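You operate a simulated robot arm through the tools that you are given. There is no shell and no other tool.

You run a simulated robot arm. Do the job below in one go: nothing can be reset, and whatever is moved stays where it is left.

TASK
Release the stop button and land the hanging body in the teal cradle.
Fine: pull the button out; stay out from under the load; unhook, raise the hook clear and switch off.

It is judged by the outcome, as a careful person would: the job done as asked, and still so three seconds after it is handed in. It fails if anything else is knocked over, pushed out of place, dropped, spilled or broken.

THE ROBOT
A 7-joint arm with a two-finger parallel gripper, fixed in place. Base frame: the origin is on the floor under the middle of its stand, x ahead of it, y to its left, z up. Readings come in mm, degrees, newtons and seconds.
It reaches about 1479 mm from its shoulder. Its first joint turns from -166.0 to 166.0 degrees. Payload 4.4 kg.
The tool frame sits at the grasp point between the pads (the TCP): z along the fingers, y along the line on which they close. The tips reach 23 mm beyond it. Largest opening 94 mm; finger width 38, thickness 10; the body of the gripper, 54 by 96 mm, starts 39 mm behind the TCP.
Orientation is that of the tool frame in the base frame, as [roll, pitch, yaw] about the fixed x, y, z axes, in that order (R = Rz(yaw) Ry(pitch) Rx(roll)). With the fingers straight down and closing along the base's y, the tool's x points along the base's -x, its y along +y and its z along -z.

THE INTERFACE
- The arm moves only by the tool servo_tool. Its arguments are lists of equal length, an entry for each row: "travel": the shift along the tool's x, y, z in units of 40 mm (1.0 is 40 mm), a list of three; "rotation": the turn, a rotation vector about the tool's x, y, z in units of 6 degrees (1.0 is 6 degrees), a list of three; "hand": the closure, from 0 (fully open) to 1 (shut). In form: {"travel": [[x, y, z], ...], "rotation": [[rx, ry, rz], ...], "hand": [hand, ...]}. A call has 1 to 20 rows; each row shifts and turns the commanded pose from where the row before left it, along the tool's axes as they then stand. A call with a number of a shift or a turn outside -1 to 1 is refused whole. Rows are played at 5 a second. More than 50 mm and 8.6 degrees between two rows, or a gripper value outside its range, and nothing of the call is played. Where a pose cannot be reached the arm comes as near as it can. A force on the tool above 70 N (or 10 N above the force at the start of the call, whichever is more), or a blocked arm, ends the call early, and 0.2 s more pass. Each finger travels about 72 mm/s and halts on what it meets, pressing with about 38 N; the grip force reading is that of the motor and also rises with nothing between the fingers. The clock runs only during rows and for 0.2 s after the last one: add rows that do not move to give the fingers time. It gives the time, the measured TCP pose, the force on the tool (base axes), the opening and the grip force at its end, in the units of the frame above (readings bear some noise), with the torque about the TCP (base axes, N m) and any sound that the robot's microphone picked up.
- Cameras (640 x 400 px; columns grow to the right, rows downward): "scene" is fixed at [218.8, 500.9, 1715.9]; the picture's right is [-0.13, -0.99, 0.00], its down [-0.62, 0.08, -0.78] and it looks along [0.77, -0.10, -0.63] (base axes); focal length 260 px, centre (320, 200). "wrist" rides on the gripper at [86, 16, -75] in the tool frame; the picture's right is [-0.18, 0.98, 0.00], its down [-0.58, -0.11, -0.81] and it looks along [-0.79, -0.15, 0.59] (tool axes); focal length 243 px, centre (320, 200). There is no depth. A picture from a camera that has moved, and an enlarged one, comes with that camera's place and axes in the base frame and with its lens.
- capture(camera): a new picture of that camera. The clock stands still meanwhile.
- close_up(camera, box): a new picture of the part [left, top, right, bottom] of that camera's present view, enlarged. The clock stands still meanwhile.
- close_job(): hands the job in; it is judged then, once.

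Places have to be worked out from the pictures, the camera data and where the tool is seen. Open the gripper and draw the arm clear of the work before you hand the job in, unless the task says otherwise.

The tools are called after ">>>" as name(argument=value, ...) on one line, values as JSON. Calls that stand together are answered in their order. servo_tool: Moves the arm, as the interface text tells. Its arguments: {"type":"object","properties":{"travel":{"type":"array","items":{"type":"array","items":{"type":"number"}}},"rotation":{"type":"array","items":{"type":"array","items":{"type":"number"}}},"hand":{"type":"array","items":{"type":"number"}}},"required":["travel","rotation","hand"]} The other tools are called the same way: capture (camera) takes a picture; close_up (camera, box) takes an enlarged picture of a part of a camera's view; close_job () hands the job in.

At the start:

```text
clock: 0.0
position: [491.2, 415.3, 1554.0]
tcp_rot: [179.9, 0.1, -179.9]
force: [-0.3, -0.7, -0.3]
torque: [-0.02, -0.02, -0.02]
gripper_width: 94.1
grip_force: 0.0
```

scene: 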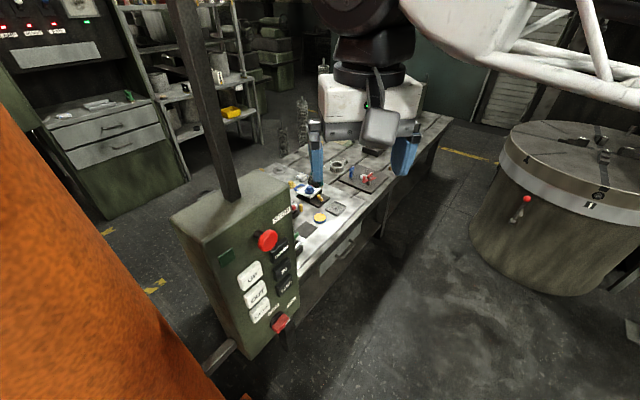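
wrist: 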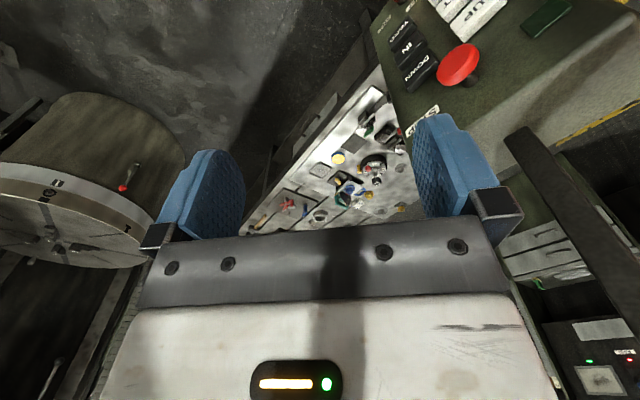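

I start by looking more closely at what the scene camera shows: the control pendant box, the load, the drum and the bench.

>>> close_up(camera="scene", box=[160, 160, 340, 370])

>>> close_up(camera="scene", box=[270, 130, 430, 250])

>>> close_up(camera="scene", box=[400, 0, 640, 320])

>>> close_up(camera="wrist", box=[220, 0, 640, 250])

```text
1.90 times, centred on (250, 265) of scene
camera zoom: at [218.8, 500.9, 1715.9], right [-0.13, -0.99, 0.0], down [-0.62, 0.08, -0.78], along [0.77, -0.1, -0.63], focal length 496 px, centre (453, 76)
```

zoom: 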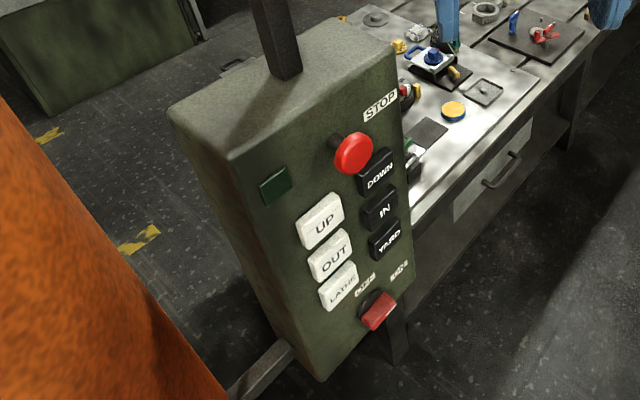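

```text
3.33 times, centred on (350, 190) of scene
camera zoom: at [218.8, 500.9, 1715.9], right [-0.13, -0.99, 0.0], down [-0.62, 0.08, -0.78], along [0.77, -0.1, -0.63], focal length 868 px, centre (220, 233)
```

zoom: 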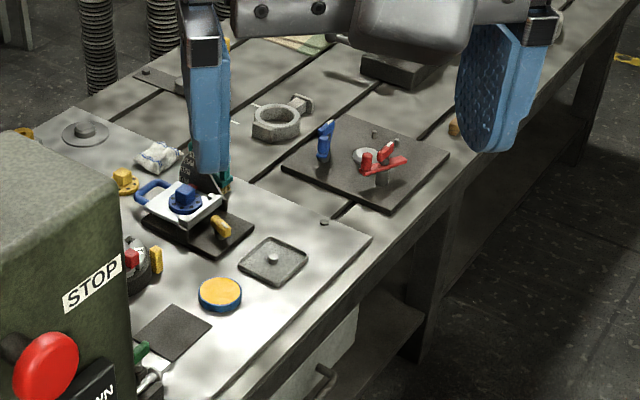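

```text
1.25 times, centred on (520, 160) of scene
camera zoom: at [218.8, 500.9, 1715.9], right [-0.13, -0.99, 0.0], down [-0.62, 0.08, -0.78], along [0.77, -0.1, -0.63], focal length 325 px, centre (70, 250)
```

zoom: 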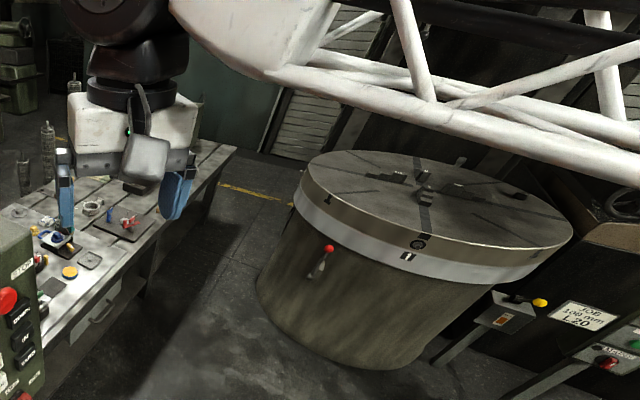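

```text
1.52 times, centred on (430, 125) of wrist
camera zoom: at [404.7, 431.5, 1626.4], right [0.18, 0.98, 0.0], down [0.58, -0.11, 0.81], along [0.79, -0.15, -0.59], focal length 370 px, centre (152, 314)
```

zoom: 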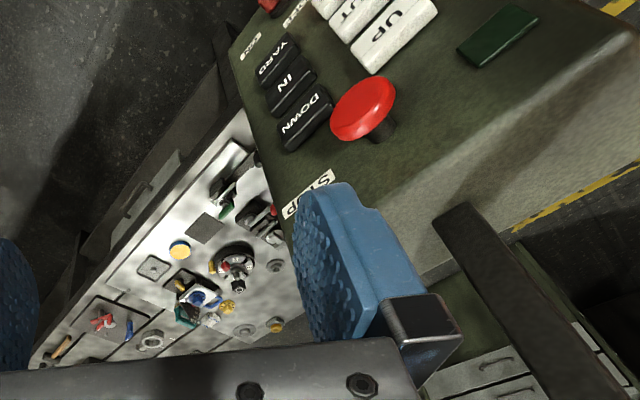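

The pendant box has STOP, UP/DOWN, OUT/IN, LATHE/YARD and a red switch at the bottom. I zoom further on it and other regions to read labels and find the load and the cradle.

>>> close_up(camera="scene", box=[240, 290, 310, 350])

>>> close_up(camera="scene", box=[210, 210, 310, 280])

>>> close_up(camera="scene", box=[0, 0, 170, 110])

>>> close_up(camera="scene", box=[480, 120, 640, 340])

>>> close_up(camera="scene", box=[0, 90, 240, 400])

```text
6.67 times, centred on (275, 320) of scene
camera zoom: at [218.8, 500.9, 1715.9], right [-0.13, -0.99, 0.0], down [-0.62, 0.08, -0.78], along [0.77, -0.1, -0.63], focal length 1735 px, centre (620, -600)
```

zoom: 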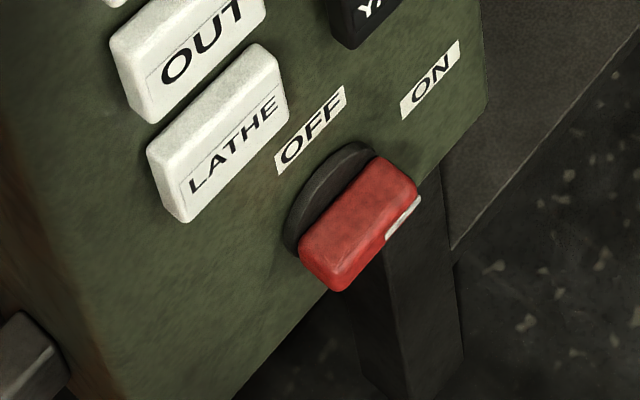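

```text
5.71 times, centred on (260, 245) of scene
camera zoom: at [218.8, 500.9, 1715.9], right [-0.13, -0.99, 0.0], down [-0.62, 0.08, -0.78], along [0.77, -0.1, -0.63], focal length 1487 px, centre (663, -57)
```

zoom: 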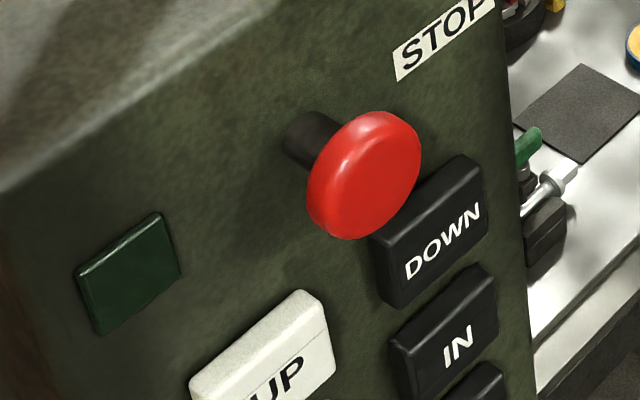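

```text
3.64 times, centred on (85, 55) of scene
camera zoom: at [218.8, 500.9, 1715.9], right [-0.13, -0.99, 0.0], down [-0.62, 0.08, -0.78], along [0.77, -0.1, -0.63], focal length 946 px, centre (1174, 727)
```

zoom: 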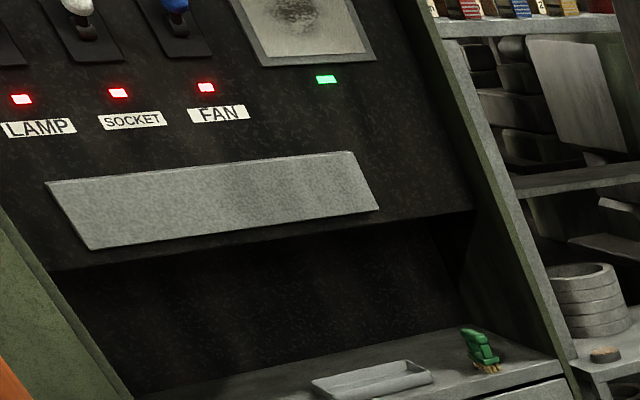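

```text
1.82 times, centred on (560, 230) of scene
camera zoom: at [218.8, 500.9, 1715.9], right [-0.13, -0.99, 0.0], down [-0.62, 0.08, -0.78], along [0.77, -0.1, -0.63], focal length 473 px, centre (-116, 146)
```

zoom: 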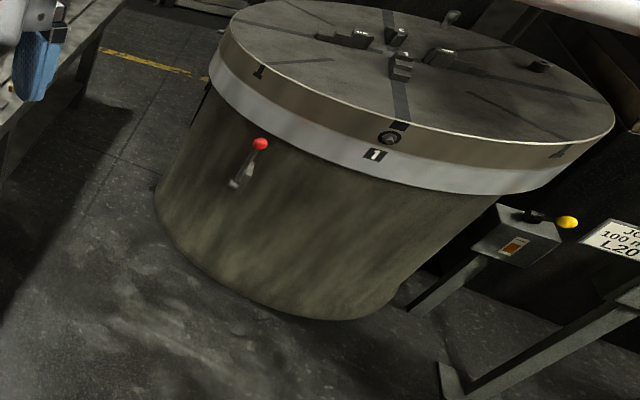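

```text
1.29 times, centred on (120, 245) of scene
camera zoom: at [218.8, 500.9, 1715.9], right [-0.13, -0.99, 0.0], down [-0.62, 0.08, -0.78], along [0.77, -0.1, -0.63], focal length 336 px, centre (578, 142)
```

zoom: 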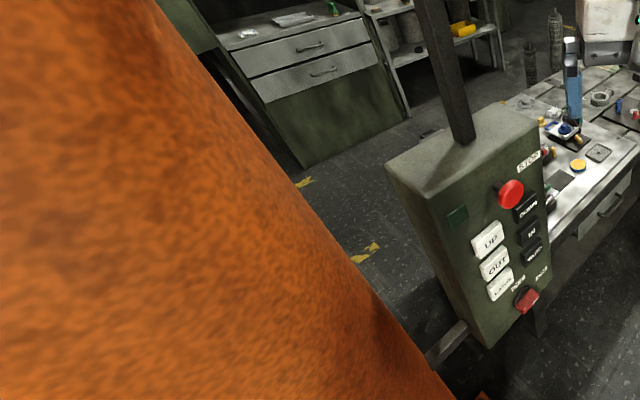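

The load isn't in view yet. I estimate the stop button near (556, 556, 1352) and the pendant's hanging bar near (628, 624), so I turn the wrist in place to look around.

>>> servo_tool(travel=[[0, 0, 0], [0, 0, 0], [0, 0, 0], [0, 0, 0], [0, 0, 0], [0, 0, 0], [0, 0, 0], [0, 0, 0]], rotation=[[0, 0, 1], [0, 0, 1], [0, 0, 1], [0, 0, 1], [0, 0, 1], [0, 0, 1], [0, 0, 1], [0, 0, 1]], hand=[0, 0, 0, 0, 0, 0, 0, 0])

>>> capture(camera="wrist")

>>> capture(camera="scene")

```text
clock: 1.8
position: [491.2, 415.3, 1553.3]
tcp_rot: [179.9, 0.0, 131.9]
force: [-0.1, 0.6, 0.0]
torque: [0.05, -0.02, 0.0]
gripper_width: 94.0
grip_force: 0.0
```

```text
taken
camera wrist: at [445.4, 490.5, 1626.2], right [0.85, 0.52, 0.0], down [0.31, -0.51, 0.81], along [0.42, -0.69, -0.59], focal length 243 px, centre (320, 200)
```

wrist: 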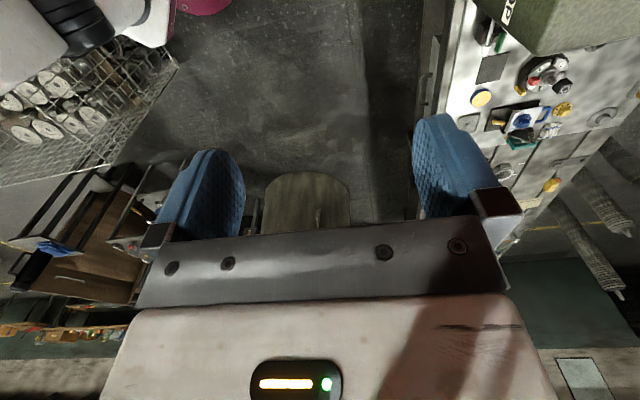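

```text
taken
```

scene: 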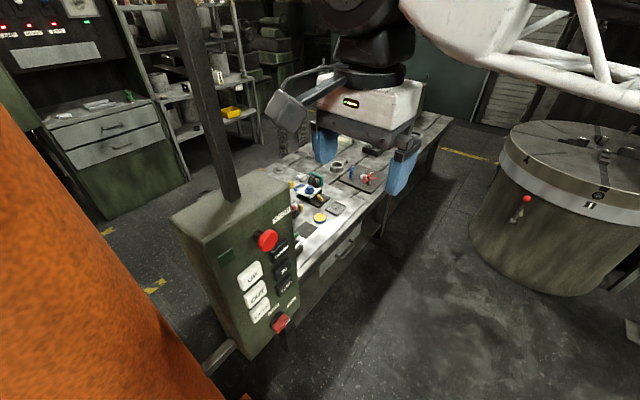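

The camera now looks toward -y (picture is upside down). I keep turning to see the rest of the surroundings.

>>> servo_tool(travel=[[0, 0, 0], [0, 0, 0], [0, 0, 0], [0, 0, 0], [0, 0, 0], [0, 0, 0], [0, 0, 0], [0, 0, 0]], rotation=[[0, 0, 1], [0, 0, 1], [0, 0, 1], [0, 0, 1], [0, 0, 1], [0, 0, 1], [0, 0, 1], [0, 0, 1]], hand=[0, 0, 0, 0, 0, 0, 0, 0])

>>> capture(camera="wrist")

```text
clock: 3.6
position: [490.7, 413.9, 1553.1]
tcp_rot: [179.9, 0.0, 83.9]
force: [0.0, -0.4, 0.1]
torque: [-0.02, -0.02, 0.0]
gripper_width: 93.7
grip_force: 0.0
```

```text
taken
camera wrist: at [516.5, 499.3, 1626.5], right [0.96, -0.29, 0.0], down [-0.17, -0.57, 0.81], along [-0.23, -0.77, -0.59], focal length 243 px, centre (320, 200)
```

wrist: 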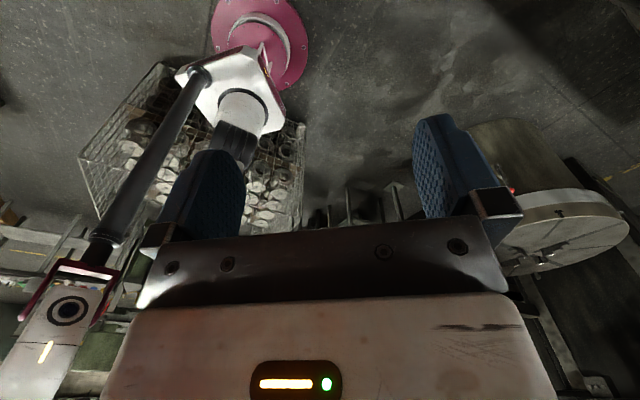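

Here I see the robot's own base and stand, no load. I turn back the other way to look toward +y.

>>> servo_tool(travel=[[0, 0, 0], [0, 0, 0], [0, 0, 0], [0, 0, 0], [0, 0, 0], [0, 0, 0], [0, 0, 0], [0, 0, 0], [0, 0, 0], [0, 0, 0], [0, 0, 0], [0, 0, 0], [0, 0, 0], [0, 0, 0], [0, 0, 0], [0, 0, 0], [0, 0, 0], [0, 0, 0], [0, 0, 0], [0, 0, 0]], rotation=[[0, 0, -1], [0, 0, -1], [0, 0, -1], [0, 0, -1], [0, 0, -1], [0, 0, -1], [0, 0, -1], [0, 0, -1], [0, 0, -1], [0, 0, -1], [0, 0, -1], [0, 0, -1], [0, 0, -1], [0, 0, -1], [0, 0, -1], [0, 0, -1], [0, 0, -1], [0, 0, -1], [0, 0, -1], [0, 0, -1]], hand=[0, 0, 0, 0, 0, 0, 0, 0, 0, 0, 0, 0, 0, 0, 0, 0, 0, 0, 0, 0])

>>> capture(camera="wrist")

>>> servo_tool(travel=[[0, 0, 0], [0, 0, 0], [0, 0, 0], [0, 0, 0], [0, 0, 0], [0, 0, 0], [0, 0, 0], [0, 0, 0]], rotation=[[0, 0, -1], [0, 0, -1], [0, 0, -1], [0, 0, -1], [0, 0, -1], [0, 0, -1], [0, 0, -1], [0, 0, -1]], hand=[0, 0, 0, 0, 0, 0, 0, 0])

>>> capture(camera="wrist")

```text
clock: 7.8
position: [490.3, 416.6, 1554.8]
tcp_rot: [-180.0, 0.0, -155.8]
force: [-0.2, 0.4, -0.2]
torque: [0.0, -0.03, 0.02]
gripper_width: 94.2
grip_force: 0.0
```

```text
taken
camera wrist: at [405.3, 395.1, 1626.2], right [-0.23, 0.97, 0.0], down [0.58, 0.14, 0.81], along [0.78, 0.19, -0.59], focal length 243 px, centre (320, 200)
```

wrist: 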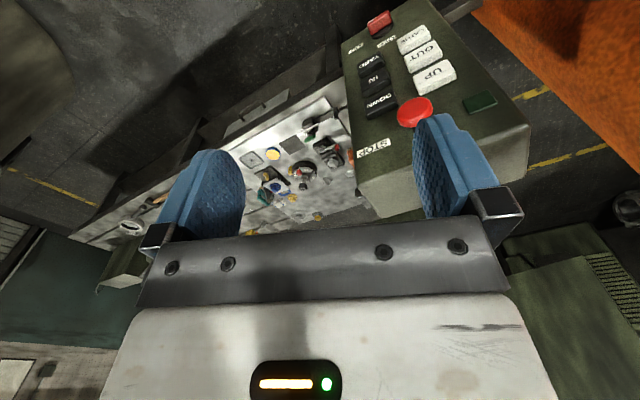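

```text
clock: 9.6
position: [490.1, 414.7, 1551.9]
tcp_rot: [-179.9, 0.1, -107.9]
force: [-0.4, 1.1, 0.4]
torque: [0.0, 0.01, 0.0]
gripper_width: 93.8
grip_force: 0.1
```

```text
taken
camera wrist: at [448.9, 338.2, 1626.4], right [-0.88, 0.48, 0.0], down [0.28, 0.52, 0.81], along [0.39, 0.71, -0.59], focal length 243 px, centre (320, 200)
```

wrist: 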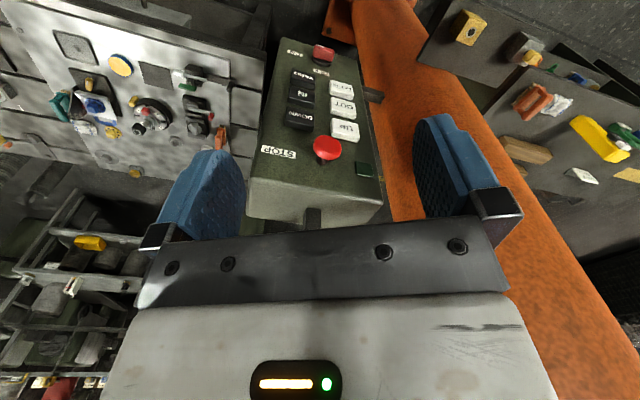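

The orange column is the crane mast and the pendant is bracketed to it. I keep turning to see past it.

>>> servo_tool(travel=[[0, 0, 0], [0, 0, 0], [0, 0, 0], [0, 0, 0], [0, 0, 0], [0, 0, 0], [0, 0, 0], [0, 0, 0]], rotation=[[0, 0, -1], [0, 0, -1], [0, 0, -1], [0, 0, -1], [0, 0, -1], [0, 0, -1], [0, 0, -1], [0, 0, -1]], hand=[0, 0, 0, 0, 0, 0, 0, 0])

>>> capture(camera="wrist")

>>> servo_tool(travel=[[0, 0, 0], [0, 0, 0], [0, 0, 0], [0, 0, 0], [0, 0, 0], [0, 0, 0], [0, 0, 0], [0, 0, 0]], rotation=[[0, 0, -1], [0, 0, -1], [0, 0, -1], [0, 0, -1], [0, 0, -1], [0, 0, -1], [0, 0, -1], [0, 0, -1]], hand=[0, 0, 0, 0, 0, 0, 0, 0])

>>> capture(camera="wrist")

```text
clock: 11.4
position: [490.4, 416.9, 1553.0]
tcp_rot: [179.9, 0.0, -59.9]
force: [0.3, -1.0, -0.6]
torque: [-0.01, 0.01, 0.02]
gripper_width: 93.7
grip_force: 0.0
```

```text
taken
camera wrist: at [520.2, 332.5, 1626.2], right [-0.94, -0.33, 0.0], down [-0.2, 0.56, 0.81], along [-0.27, 0.76, -0.59], focal length 243 px, centre (320, 200)
```

wrist: 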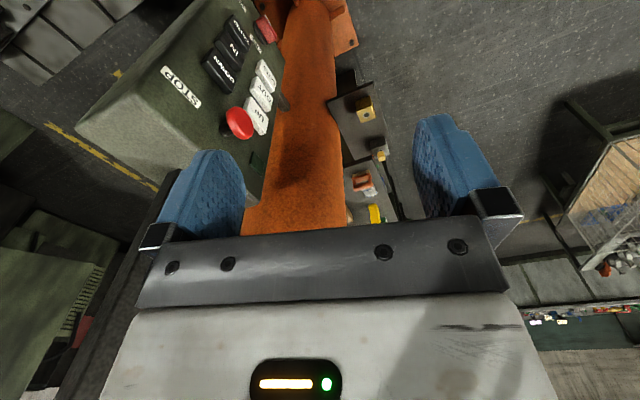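

```text
clock: 13.2
position: [491.9, 416.7, 1552.5]
tcp_rot: [179.9, 0.0, -11.9]
force: [0.8, -0.8, 0.2]
torque: [-0.01, 0.03, -0.02]
gripper_width: 93.8
grip_force: 0.1
```

```text
taken
camera wrist: at [572.7, 381.5, 1626.2], right [-0.38, -0.92, 0.0], down [-0.55, 0.23, 0.81], along [-0.74, 0.31, -0.59], focal length 243 px, centre (320, 200)
```

wrist: 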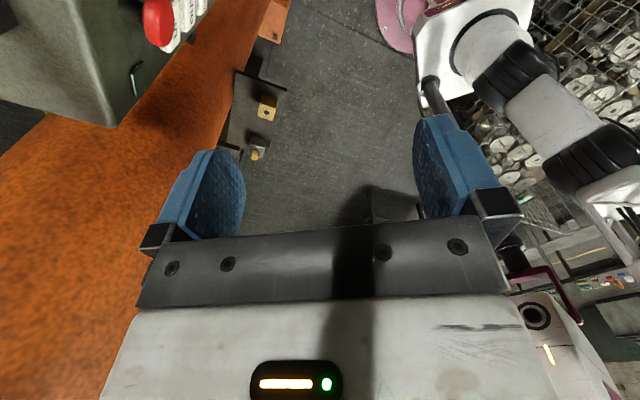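

No load in the downward views, so I tilt the hand to raise the camera's view to the horizon and above.

>>> servo_tool(travel=[[0, 0, 0], [0, 0, 0], [0, 0, 0], [0, 0, 0], [0, 0, 0], [0, 0, 0], [0, 0, 0]], rotation=[[0, -1, 0], [0, -1, 0], [0, -1, 0], [0, -1, 0], [0, -1, 0], [0, -1, 0], [0, -1, 0]], hand=[0, 0, 0, 0, 0, 0, 0])

>>> capture(camera="wrist")

>>> capture(camera="scene")

```text
clock: 14.8
position: [486.4, 412.9, 1508.4]
tcp_rot: [-179.8, 36.0, -12.0]
force: [-0.9, -1.4, 2.1]
torque: [0.04, -0.12, -0.03]
gripper_width: 93.8
grip_force: 0.1
out of reach, approached as far as the arm can: row 6, 7
```

```text
taken
camera wrist: at [593.7, 372.8, 1516.6], right [-0.35, -0.93, 0.11], down [0.02, 0.1, 0.99], along [-0.94, 0.35, -0.01], focal length 243 px, centre (320, 200)
```

wrist: 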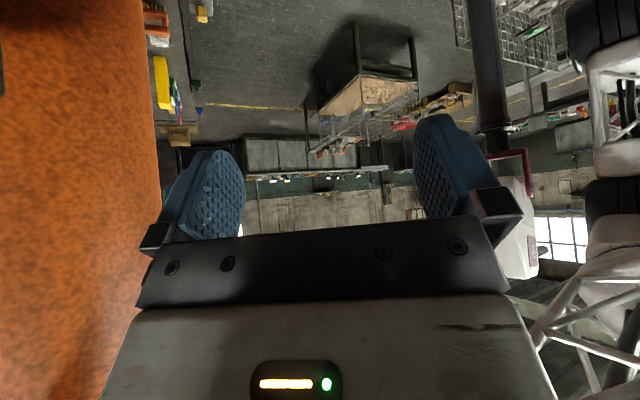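

```text
taken
```

scene: 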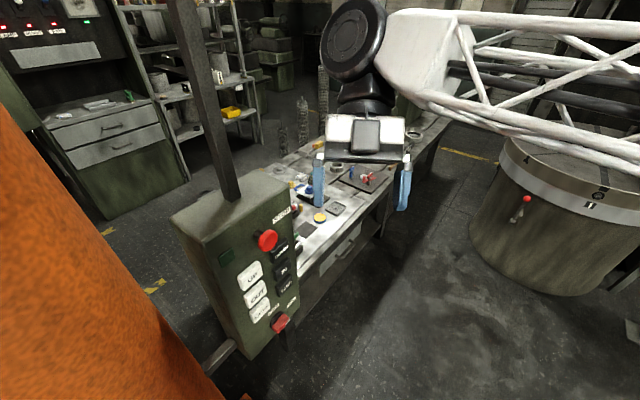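

The mast fills the left; the load isn't this way. I zoom in on the bench where I noticed something teal.

>>> close_up(camera="scene", box=[270, 140, 400, 220])

>>> close_up(camera="scene", box=[280, 170, 340, 210])

>>> close_up(camera="scene", box=[100, 0, 340, 150])

>>> close_up(camera="wrist", box=[140, 0, 640, 240])

```text
4.92 times, centred on (335, 180) of scene
camera zoom: at [218.8, 500.9, 1715.9], right [-0.13, -0.99, 0.0], down [-0.62, 0.08, -0.78], along [0.77, -0.1, -0.63], focal length 1281 px, centre (246, 298)
```

zoom: 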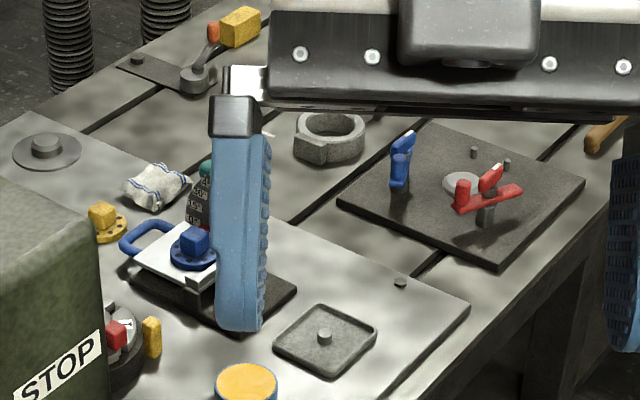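

```text
10.00 times, centred on (310, 190) of scene
camera zoom: at [218.8, 500.9, 1715.9], right [-0.13, -0.99, 0.0], down [-0.62, 0.08, -0.78], along [0.77, -0.1, -0.63], focal length 2603 px, centre (420, 300)
```

zoom: 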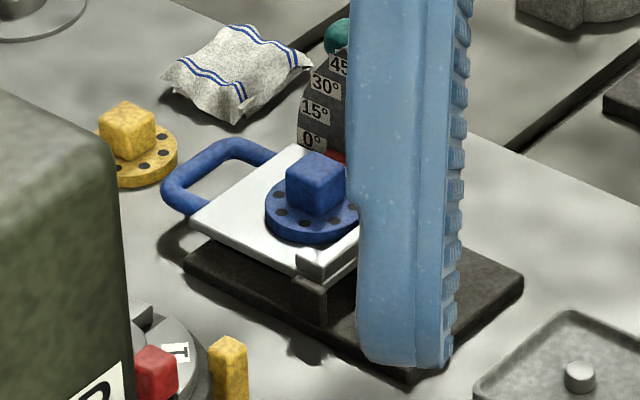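

```text
2.67 times, centred on (220, 75) of scene
camera zoom: at [218.8, 500.9, 1715.9], right [-0.13, -0.99, 0.0], down [-0.62, 0.08, -0.78], along [0.77, -0.1, -0.63], focal length 694 px, centre (587, 533)
```

zoom: 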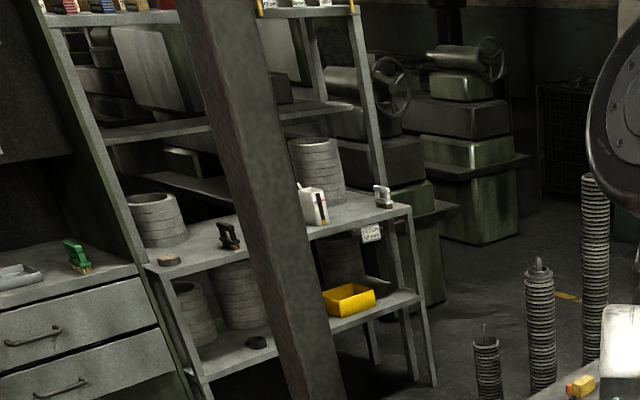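

```text
1.28 times, centred on (390, 120) of wrist
camera zoom: at [593.7, 372.8, 1516.6], right [-0.35, -0.93, 0.11], down [0.02, 0.1, 0.99], along [-0.94, 0.35, -0.01], focal length 311 px, centre (230, 302)
```

zoom: 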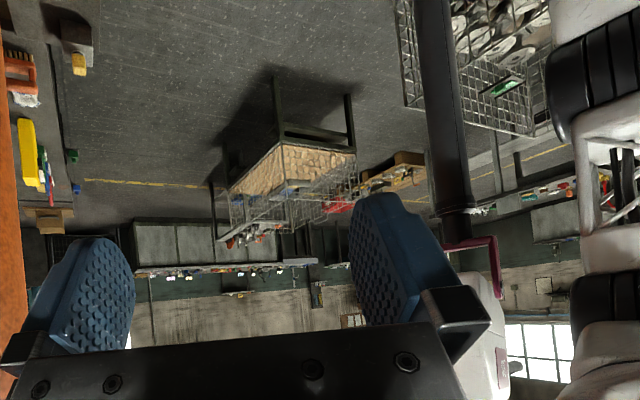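

The bench has a sine plate with a teal knob but no cradle, and no hanging load in any view below the horizon. I lower the hand to z ≈ 1250, away from the pendant, so that I have reach to tilt the camera upward.

>>> servo_tool(travel=[[0.3, 0.41, 0.75], [0.3, 0.41, 0.75], [0.3, 0.41, 0.75], [0.3, 0.41, 0.75], [0.3, 0.41, 0.75], [0.3, 0.41, 0.75], [0.3, 0.41, 0.75], [0.3, 0.41, 0.75]], rotation=[[0, 0, 0], [0, 0, 0], [0, 0, 0], [0, 0, 0], [0, 0, 0], [0, 0, 0], [0, 0, 0], [0, 0, 0]], hand=[0, 0, 0, 0, 0, 0, 0, 0])

>>> capture(camera="scene")

>>> capture(camera="wrist")

```text
clock: 16.6
position: [398.4, 297.1, 1256.5]
tcp_rot: [180.0, 36.0, -12.0]
force: [-0.4, -0.5, 0.2]
torque: [-0.01, -0.01, 0.0]
gripper_width: 93.9
grip_force: 0.0
```

```text
taken
```

scene: 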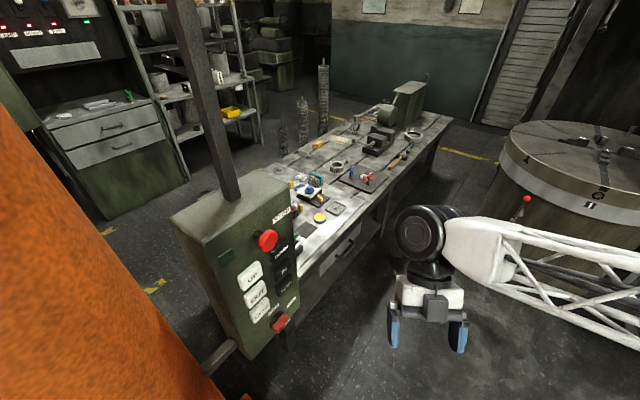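

```text
taken
camera wrist: at [506.1, 256.3, 1264.4], right [-0.35, -0.93, 0.11], down [0.03, 0.11, 0.99], along [-0.94, 0.35, -0.01], focal length 243 px, centre (320, 200)
```

wrist: 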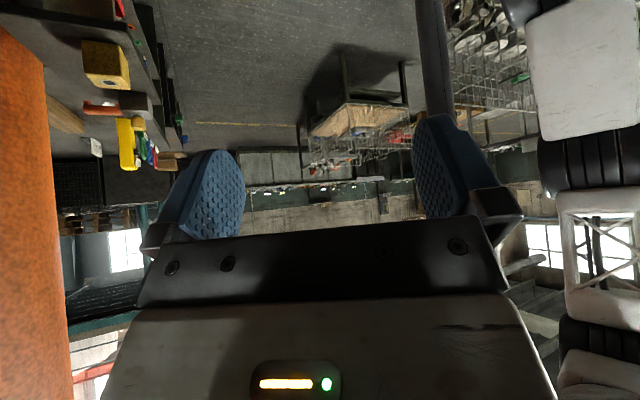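

The arm has reach now. I tilt further to look upward in this direction.

>>> servo_tool(travel=[[0, 0, 0], [0, 0, 0], [0, 0, 0], [0, 0, 0], [0, 0, 0], [0, 0, 0], [0, 0, 0]], rotation=[[0, -1, 0], [0, -1, 0], [0, -1, 0], [0, -1, 0], [0, -1, 0], [0, -1, 0], [0, -1, 0]], hand=[0, 0, 0, 0, 0, 0, 0])

>>> capture(camera="wrist")

```text
clock: 18.2
position: [384.5, 295.3, 1167.6]
tcp_rot: [179.8, 78.1, -12.2]
force: [0.7, 0.8, -2.8]
torque: [0.06, 0.19, 0.0]
gripper_width: 94.2
grip_force: 0.1
out of reach, approached as far as the arm can: row 6, 7
```

```text
taken
camera wrist: at [470.9, 259.9, 1097.3], right [-0.24, -0.95, 0.18], down [0.68, -0.03, 0.73], along [-0.69, 0.3, 0.65], focal length 243 px, centre (320, 200)
```

wrist: 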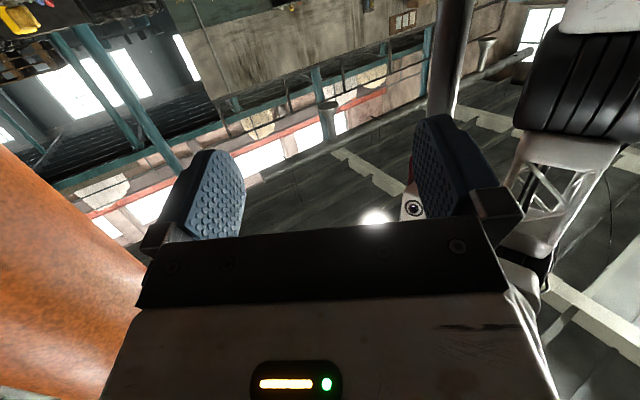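

No load upward in this direction either. I undo most of the tilt and yaw the camera toward +y to look past the mast, where a low stand with yellow blocks sits near (264, 671, 1011).

>>> servo_tool(travel=[[0, 0, 0], [0, 0, 0], [0, 0, 0], [0, 0, 0], [0, 0, 0], [0, 0, 0], [0, 0, 0], [0, 0, 0], [0, 0, 0], [0, 0, 0], [0, 0, 0], [0, 0, 0], [0, 0, 0], [0, 0, 0], [0, 0, 0], [0, 0, 0], [0, 0, 0], [0, 0, 0]], rotation=[[0, 1, 0], [0, 1, 0], [0, 1, 0], [0, 1, 0], [0, 1, 0], [0, 1, 0], [0, 1, 0], [0.588, 0, 0.809], [0.588, 0, 0.809], [0.588, 0, 0.809], [0.588, 0, 0.809], [0.588, 0, 0.809], [0.588, 0, 0.809], [0.588, 0, 0.809], [0.588, 0, 0.809], [0.588, 0, 0.809], [0.588, 0, 0.809], [0.588, 0, 0.809]], hand=[0, 0, 0, 0, 0, 0, 0, 0, 0, 0, 0, 0, 0, 0, 0, 0, 0, 0])

>>> capture(camera="wrist")

>>> capture(camera="scene")

```text
clock: 22.0
position: [386.1, 295.8, 1168.5]
tcp_rot: [-180.0, 36.0, -78.1]
force: [0.7, 0.4, 0.1]
torque: [-0.01, -0.04, 0.03]
gripper_width: 94.0
grip_force: 0.1
```

```text
taken
camera wrist: at [393.2, 180.1, 1176.6], right [-0.99, -0.06, 0.11], down [0.11, 0.02, 0.99], along [-0.06, 1.0, -0.01], focal length 243 px, centre (320, 200)
```

wrist: 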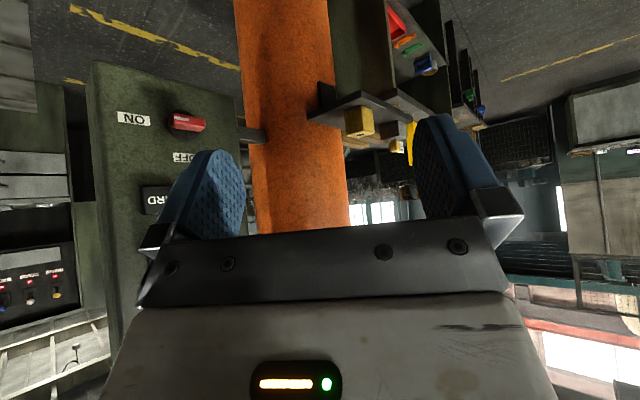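

```text
taken
```

scene: 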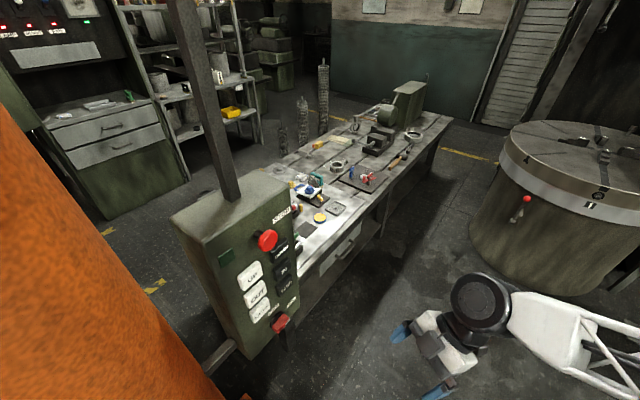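

Facing +y, the mast is near (420, 790) with a stand beside it at the -x side. I tilt upward to see what hangs above.

>>> servo_tool(travel=[[0, 0, 0], [0, 0, 0], [0, 0, 0], [0, 0, 0], [0, 0, 0], [0, 0, 0]], rotation=[[0, -1, 0], [0, -1, 0], [0, -1, 0], [0, -1, 0], [0, -1, 0], [0, -1, 0]], hand=[0, 0, 0, 0, 0, 0])

>>> capture(camera="wrist")

```text
clock: 23.4
position: [387.0, 294.7, 1170.0]
tcp_rot: [-179.7, 72.2, -77.8]
force: [-0.1, 0.4, 0.2]
torque: [0.01, 0.0, -0.01]
gripper_width: 93.9
grip_force: 0.0
```

```text
taken
camera wrist: at [390.7, 196.2, 1108.1], right [-0.97, -0.15, 0.17], down [0.23, -0.55, 0.8], along [-0.02, 0.82, 0.57], focal length 243 px, centre (320, 200)
```

wrist: 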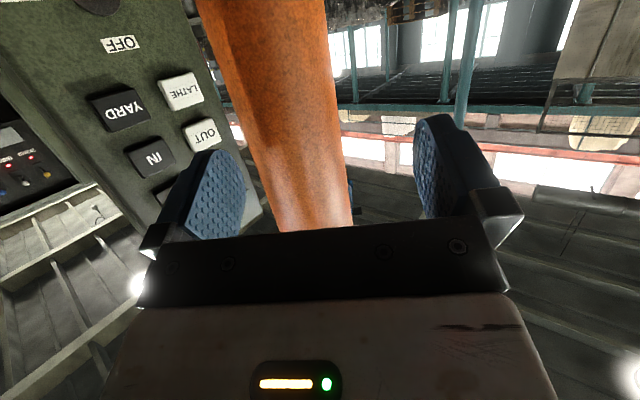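

Still no load above +y within view. I shift to about (587, 95) and yaw toward +x with the camera raised to see the upper part there.

>>> servo_tool(travel=[[0.23, -0.48, -0.705], [0.23, -0.48, -0.705], [0.23, -0.48, -0.705], [0.23, -0.48, -0.705], [0.23, -0.48, -0.705], [0.23, -0.48, -0.705], [0.23, -0.48, -0.705], [0.23, -0.48, -0.705]], rotation=[[0, 0, 0], [0, 0, 0], [0, 0, 0], [0, 0, 0], [0, 0, 0], [0, 0, 0], [0, 0, 0], [0, 0, 0]], hand=[0, 0, 0, 0, 0, 0, 0, 0])

>>> servo_tool(travel=[[0, 0, 0], [0, 0, 0], [0, 0, 0], [0, 0, 0], [0, 0, 0], [0, 0, 0], [0, 0, 0], [0, 0, 0], [0, 0, 0], [0, 0, 0], [0, 0, 0], [0, 0, 0]], rotation=[[0.951, 0, 0.309], [0.951, 0, 0.309], [0.951, 0, 0.309], [0.951, 0, 0.309], [0.951, 0, 0.309], [0.951, 0, 0.309], [0.951, 0, 0.309], [0.951, 0, 0.309], [0.951, 0, 0.309], [0.951, 0, 0.309], [0.951, 0, 0.309], [0.951, 0, 0.309]], hand=[0, 0, 0, 0, 0, 0, 0, 0, 0, 0, 0, 0])

>>> capture(camera="wrist")

>>> capture(camera="scene")

```text
clock: 25.2
position: [585.9, 95.1, 1167.0]
tcp_rot: [-179.7, 72.0, -77.8]
force: [-0.5, 0.1, 0.6]
torque: [-0.01, 0.02, -0.01]
gripper_width: 93.9
grip_force: 0.1
```

```text
clock: 27.8
position: [585.8, 94.8, 1167.3]
tcp_rot: [-180.0, 72.1, -150.1]
force: [0.1, -1.5, -0.6]
torque: [0.01, 0.03, -0.05]
gripper_width: 94.0
grip_force: 0.1
```

```text
taken
camera wrist: at [493.1, 60.0, 1107.6], right [-0.44, 0.88, 0.17], down [-0.46, -0.39, 0.8], along [0.77, 0.27, 0.57], focal length 243 px, centre (320, 200)
```

wrist: 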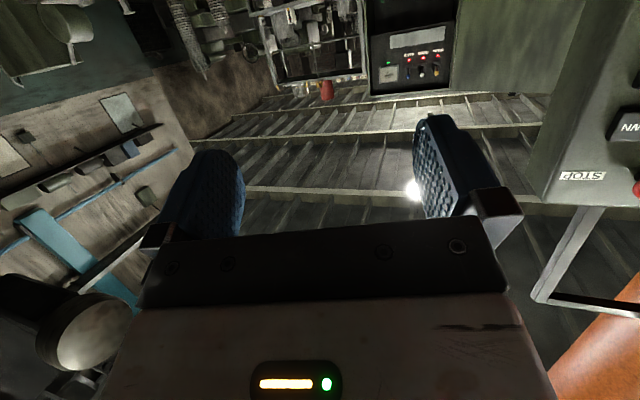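

```text
taken
```

scene: 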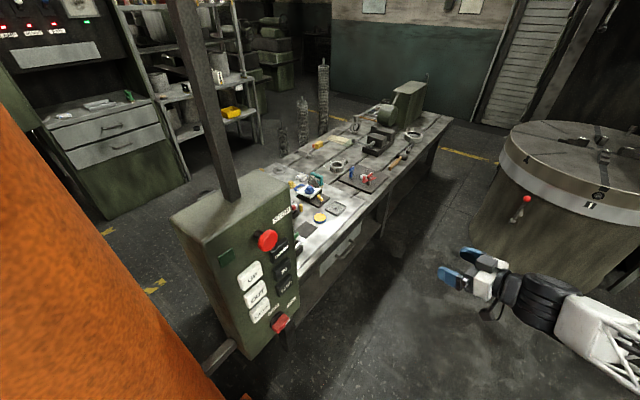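

Upper view of the +x wall: no load directly. I zoom in on the left part, where there is a teal object and something dark, round and hanging.

>>> close_up(camera="wrist", box=[0, 80, 240, 400])

>>> close_up(camera="wrist", box=[480, 60, 640, 400])

```text
1.25 times, centred on (120, 240) of wrist
camera zoom: at [493.1, 60.0, 1107.6], right [-0.44, 0.88, 0.17], down [-0.46, -0.39, 0.8], along [0.77, 0.27, 0.57], focal length 303 px, centre (570, 150)
```

zoom: 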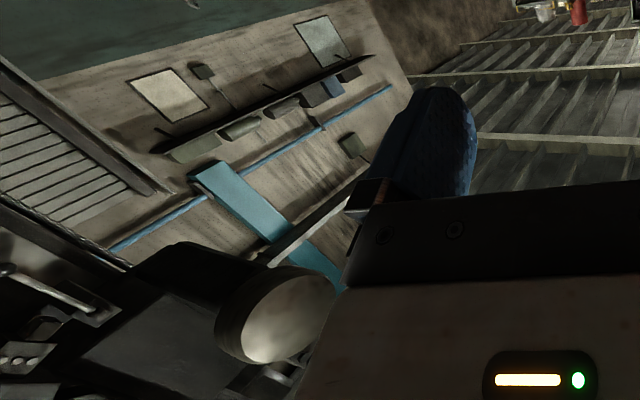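

```text
1.18 times, centred on (560, 230) of wrist
camera zoom: at [493.1, 60.0, 1107.6], right [-0.44, 0.88, 0.17], down [-0.46, -0.39, 0.8], along [0.77, 0.27, 0.57], focal length 285 px, centre (38, 165)
```

zoom: 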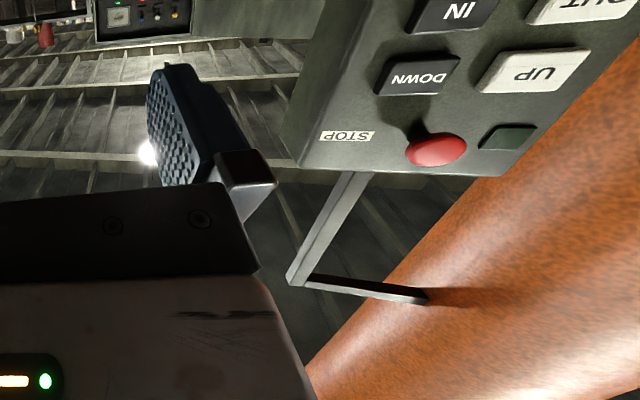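

The mast runs up past the pendant bracket. I keep yawing toward -y with the camera raised, toward the lathe.

>>> servo_tool(travel=[[0, 0, 0], [0, 0, 0], [0, 0, 0], [0, 0, 0], [0, 0, 0], [0, 0, 0], [0, 0, 0], [0, 0, 0], [0, 0, 0], [0, 0, 0]], rotation=[[0.951, 0, 0.309], [0.951, 0, 0.309], [0.951, 0, 0.309], [0.951, 0, 0.309], [0.951, 0, 0.309], [0.951, 0, 0.309], [0.951, 0, 0.309], [0.951, 0, 0.309], [0.951, 0, 0.309], [0.951, 0, 0.309]], hand=[0, 0, 0, 0, 0, 0, 0, 0, 0, 0])

>>> capture(camera="wrist")

>>> servo_tool(travel=[[0, 0, 0], [0, 0, 0], [0, 0, 0], [0, 0, 0], [0, 0, 0], [0, 0, 0], [0, 0, 0], [0, 0, 0], [0, 0, 0], [0, 0, 0]], rotation=[[0.951, 0, 0.309], [0.951, 0, 0.309], [0.951, 0, 0.309], [0.951, 0, 0.309], [0.951, 0, 0.309], [0.951, 0, 0.309], [0.951, 0, 0.309], [0.951, 0, 0.309], [0.951, 0, 0.309], [0.951, 0, 0.309]], hand=[0, 0, 0, 0, 0, 0, 0, 0, 0, 0])

>>> capture(camera="wrist")

```text
clock: 30.0
position: [586.2, 95.4, 1170.3]
tcp_rot: [179.9, 72.0, 149.7]
force: [-0.2, -0.2, -0.6]
torque: [-0.03, 0.0, -0.01]
gripper_width: 94.0
grip_force: 0.1
```

```text
taken
camera wrist: at [509.8, 157.0, 1108.2], right [0.54, 0.82, 0.18], down [-0.56, 0.2, 0.8], along [0.62, -0.53, 0.57], focal length 243 px, centre (320, 200)
```

wrist: 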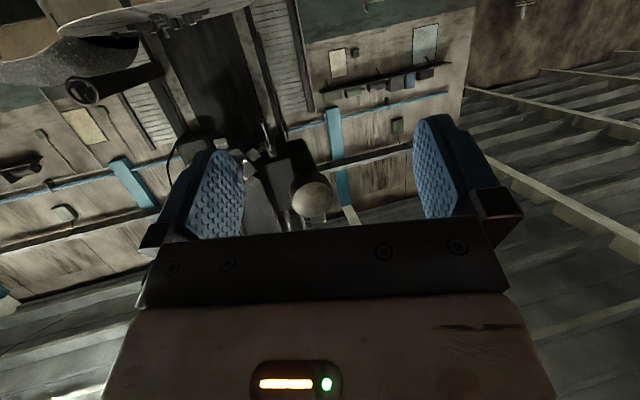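

```text
clock: 32.2
position: [585.1, 95.5, 1168.9]
tcp_rot: [179.9, 71.9, 89.7]
force: [-0.6, 0.1, -1.0]
torque: [0.0, 0.04, 0.0]
gripper_width: 93.9
grip_force: 0.1
```

```text
taken
camera wrist: at [601.7, 192.2, 1107.7], right [0.98, -0.06, 0.18], down [-0.11, 0.59, 0.8], along [-0.15, -0.81, 0.57], focal length 243 px, centre (320, 200)
```

wrist: 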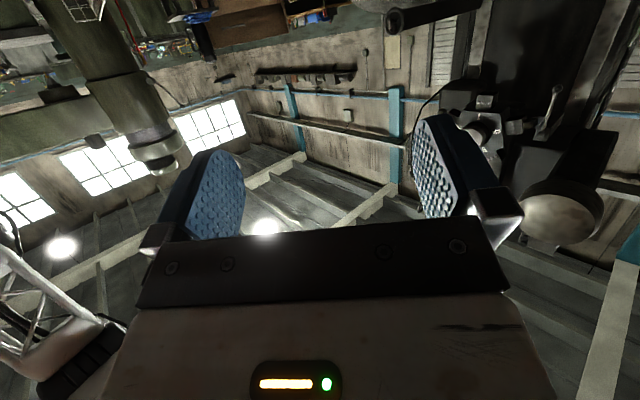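

No load over the lathe side either. The remaining hidden zone is behind the mast, so I yaw back and go round to its -x side.

>>> servo_tool(travel=[[0, 0, 0], [0, 0, 0], [0, 0, 0], [0, 0, 0], [0, 0, 0], [0, 0, 0], [0, 0, 0], [0, 0, 0], [0, 0, 0], [0, 0, 0], [0, 0, 0], [0, 0, 0], [0, 0, 0], [0, 0, 0], [0, 0, 0], [0, 0, 0], [0, 0, 0], [0, 0, 0], [0, 0, 0], [0, 0, 0]], rotation=[[-0.951, 0, -0.309], [-0.951, 0, -0.309], [-0.951, 0, -0.309], [-0.951, 0, -0.309], [-0.951, 0, -0.309], [-0.951, 0, -0.309], [-0.951, 0, -0.309], [-0.951, 0, -0.309], [-0.951, 0, -0.309], [-0.951, 0, -0.309], [-0.951, 0, -0.309], [-0.951, 0, -0.309], [-0.951, 0, -0.309], [-0.951, 0, -0.309], [-0.951, 0, -0.309], [-0.951, 0, -0.309], [-0.951, 0, -0.309], [-0.951, 0, -0.309], [-0.951, 0, -0.309], [-0.951, 0, -0.309]], hand=[0, 0, 0, 0, 0, 0, 0, 0, 0, 0, 0, 0, 0, 0, 0, 0, 0, 0, 0, 0])

>>> servo_tool(travel=[[0, 0, 0], [0, 0, 0], [0, 0, 0], [0, 0, 0], [0, 0, 0], [0, 0, 0], [0, 0, 0], [0, 0, 0], [0, 0, 0], [0, 0, 0], [0, 0, 0], [0, 0, 0]], rotation=[[-0.951, 0, -0.309], [-0.951, 0, -0.309], [-0.951, 0, -0.309], [-0.951, 0, -0.309], [-0.951, 0, -0.309], [-0.951, 0, -0.309], [0, -1, 0], [0, -1, 0], [0, -1, 0], [0, -1, 0], [0, -1, 0], [0, -1, 0]], hand=[0, 0, 0, 0, 0, 0, 0, 0, 0, 0, 0, 0])

>>> capture(camera="wrist")

>>> capture(camera="scene")

```text
clock: 36.4
position: [585.6, 93.5, 1168.2]
tcp_rot: [180.0, 71.9, -150.0]
force: [-0.2, -1.1, 0.6]
torque: [0.0, 0.02, 0.02]
gripper_width: 93.9
grip_force: 0.0
```

```text
clock: 39.0
position: [585.0, 95.7, 1169.0]
tcp_rot: [-0.3, 71.8, 65.7]
force: [0.6, 0.0, 0.0]
torque: [-0.02, 0.0, -0.02]
gripper_width: 93.8
grip_force: 0.0
```

```text
taken
camera wrist: at [553.2, 61.2, 1062.1], right [-0.92, 0.35, 0.17], down [-0.29, -0.91, 0.3], along [0.26, 0.23, 0.94], focal length 243 px, centre (320, 200)
```

wrist: 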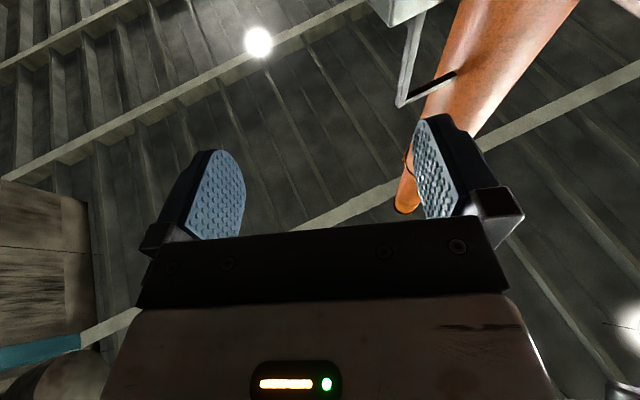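

```text
taken
```

scene: 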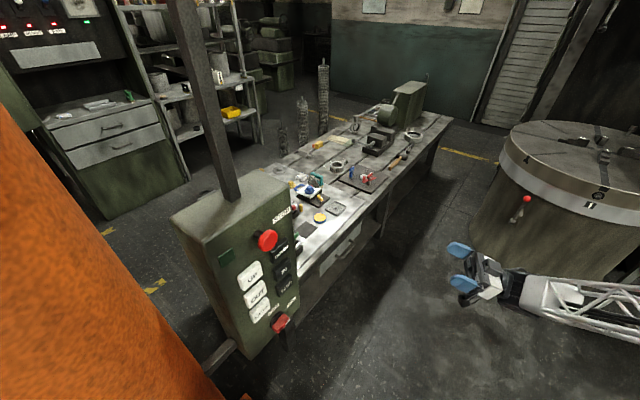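

Now I see the mast's top near the finger. I zoom in there to find which way the jib goes.

>>> close_up(camera="wrist", box=[360, 60, 560, 240])

```text
2.22 times, centred on (460, 150) of wrist
camera zoom: at [553.2, 61.2, 1062.1], right [-0.92, 0.35, 0.17], down [-0.29, -0.91, 0.3], along [0.26, 0.23, 0.94], focal length 539 px, centre (9, 311)
```

zoom: 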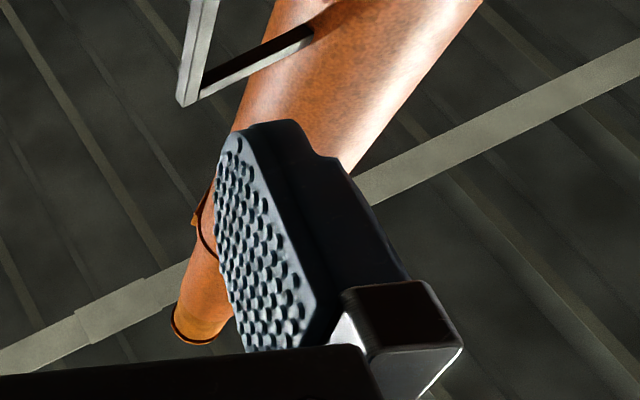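

The finger hides the jib joint, so I yaw a little toward the mast to bring it between the fingers.

>>> servo_tool(travel=[[0, 0, 0], [0, 0, 0], [0, 0, 0], [0, 0, 0]], rotation=[[-0.951, 0, 0.309], [-0.951, 0, 0.309], [-0.951, 0, 0.309], [-0.951, 0, 0.309]], hand=[0, 0, 0, 0])

>>> capture(camera="wrist")

```text
clock: 40.0
position: [586.0, 95.3, 1168.6]
tcp_rot: [-0.3, 71.9, 89.8]
force: [0.4, 0.4, -0.5]
torque: [-0.02, 0.01, -0.02]
gripper_width: 94.1
grip_force: 0.1
```

```text
taken
camera wrist: at [570.6, 50.0, 1062.3], right [-0.98, -0.06, 0.17], down [0.11, -0.95, 0.3], along [0.15, 0.32, 0.94], focal length 243 px, centre (320, 200)
```

wrist: 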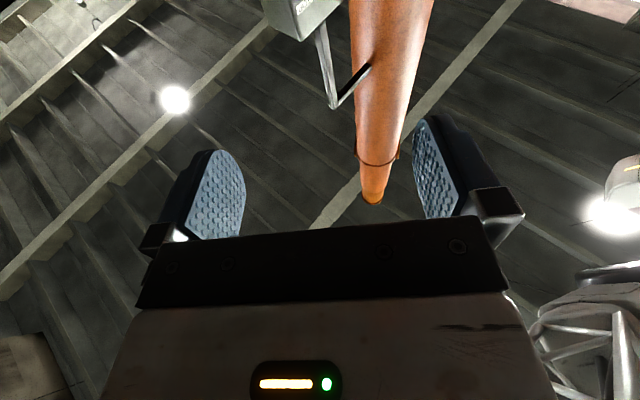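

The jib post tops the mast and the jib seems to point straight away from me, behind the mast. I lower the tilt, then travel to about (50, 495, 1300) to look from the -x side.

>>> servo_tool(travel=[[0, 0, 0], [0, 0, 0], [0, 0, 0], [0, 0, 0], [0, 0, 0], [0, 0, 0], [0, 0, 0], [0, 0, 0], [0, 0, 0], [0, 0, 0]], rotation=[[0, 1, 0], [0, 1, 0], [0, 1, 0], [0, 1, 0], [0, 1, 0], [0, 1, 0], [0, 1, 0], [0, 1, 0], [0, 1, 0], [0, 1, 0]], hand=[0, 0, 0, 0, 0, 0, 0, 0, 0, 0])

>>> servo_tool(travel=[[-0.57, 0.84, 0.33], [-0.57, 0.84, 0.33], [-0.57, 0.84, 0.33], [-0.57, 0.84, 0.33], [-0.57, 0.84, 0.33], [-0.57, 0.84, 0.33], [-0.57, 0.84, 0.33], [-0.57, 0.84, 0.33], [-0.57, 0.84, 0.33], [-0.57, 0.84, 0.33], [-0.57, 0.84, 0.33], [-0.57, 0.84, 0.33]], rotation=[[0, 0, 0], [0, 0, 0], [0, 0, 0], [0, 0, 0], [0, 0, 0], [0, 0, 0], [0, 0, 0], [0, 0, 0], [0, 0, 0], [0, 0, 0], [0, 0, 0], [0, 0, 0]], hand=[0, 0, 0, 0, 0, 0, 0, 0, 0, 0, 0, 0])

>>> capture(camera="wrist")

>>> capture(camera="scene")

```text
clock: 42.2
position: [587.1, 95.2, 1167.8]
tcp_rot: [-179.7, 48.0, -89.9]
force: [0.8, 0.4, 0.0]
torque: [0.01, -0.03, 0.01]
gripper_width: 94.1
grip_force: 0.1
```

```text
clock: 44.8
position: [182.2, 397.6, 1268.8]
tcp_rot: [-179.9, 48.1, -89.9]
force: [-0.3, 1.2, 0.3]
torque: [-0.01, -0.01, -0.02]
gripper_width: 93.9
grip_force: 0.0
```

```text
taken
camera wrist: at [165.6, 283.8, 1252.5], right [-0.98, 0.12, 0.14], down [0.11, -0.21, 0.97], along [0.15, 0.97, 0.19], focal length 243 px, centre (320, 200)
```

wrist: 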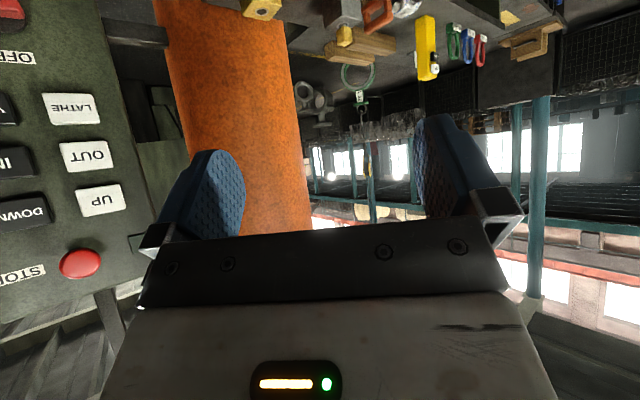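

```text
taken
```

scene: 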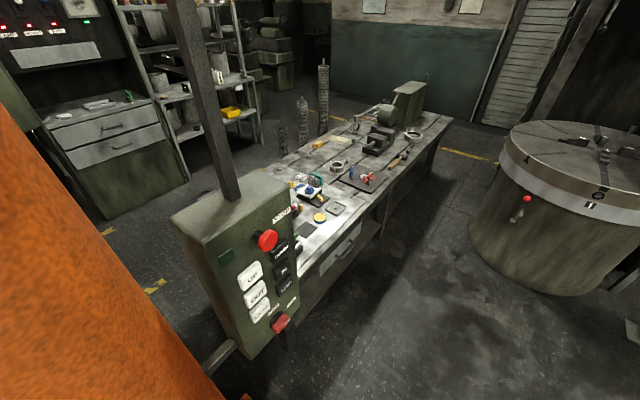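

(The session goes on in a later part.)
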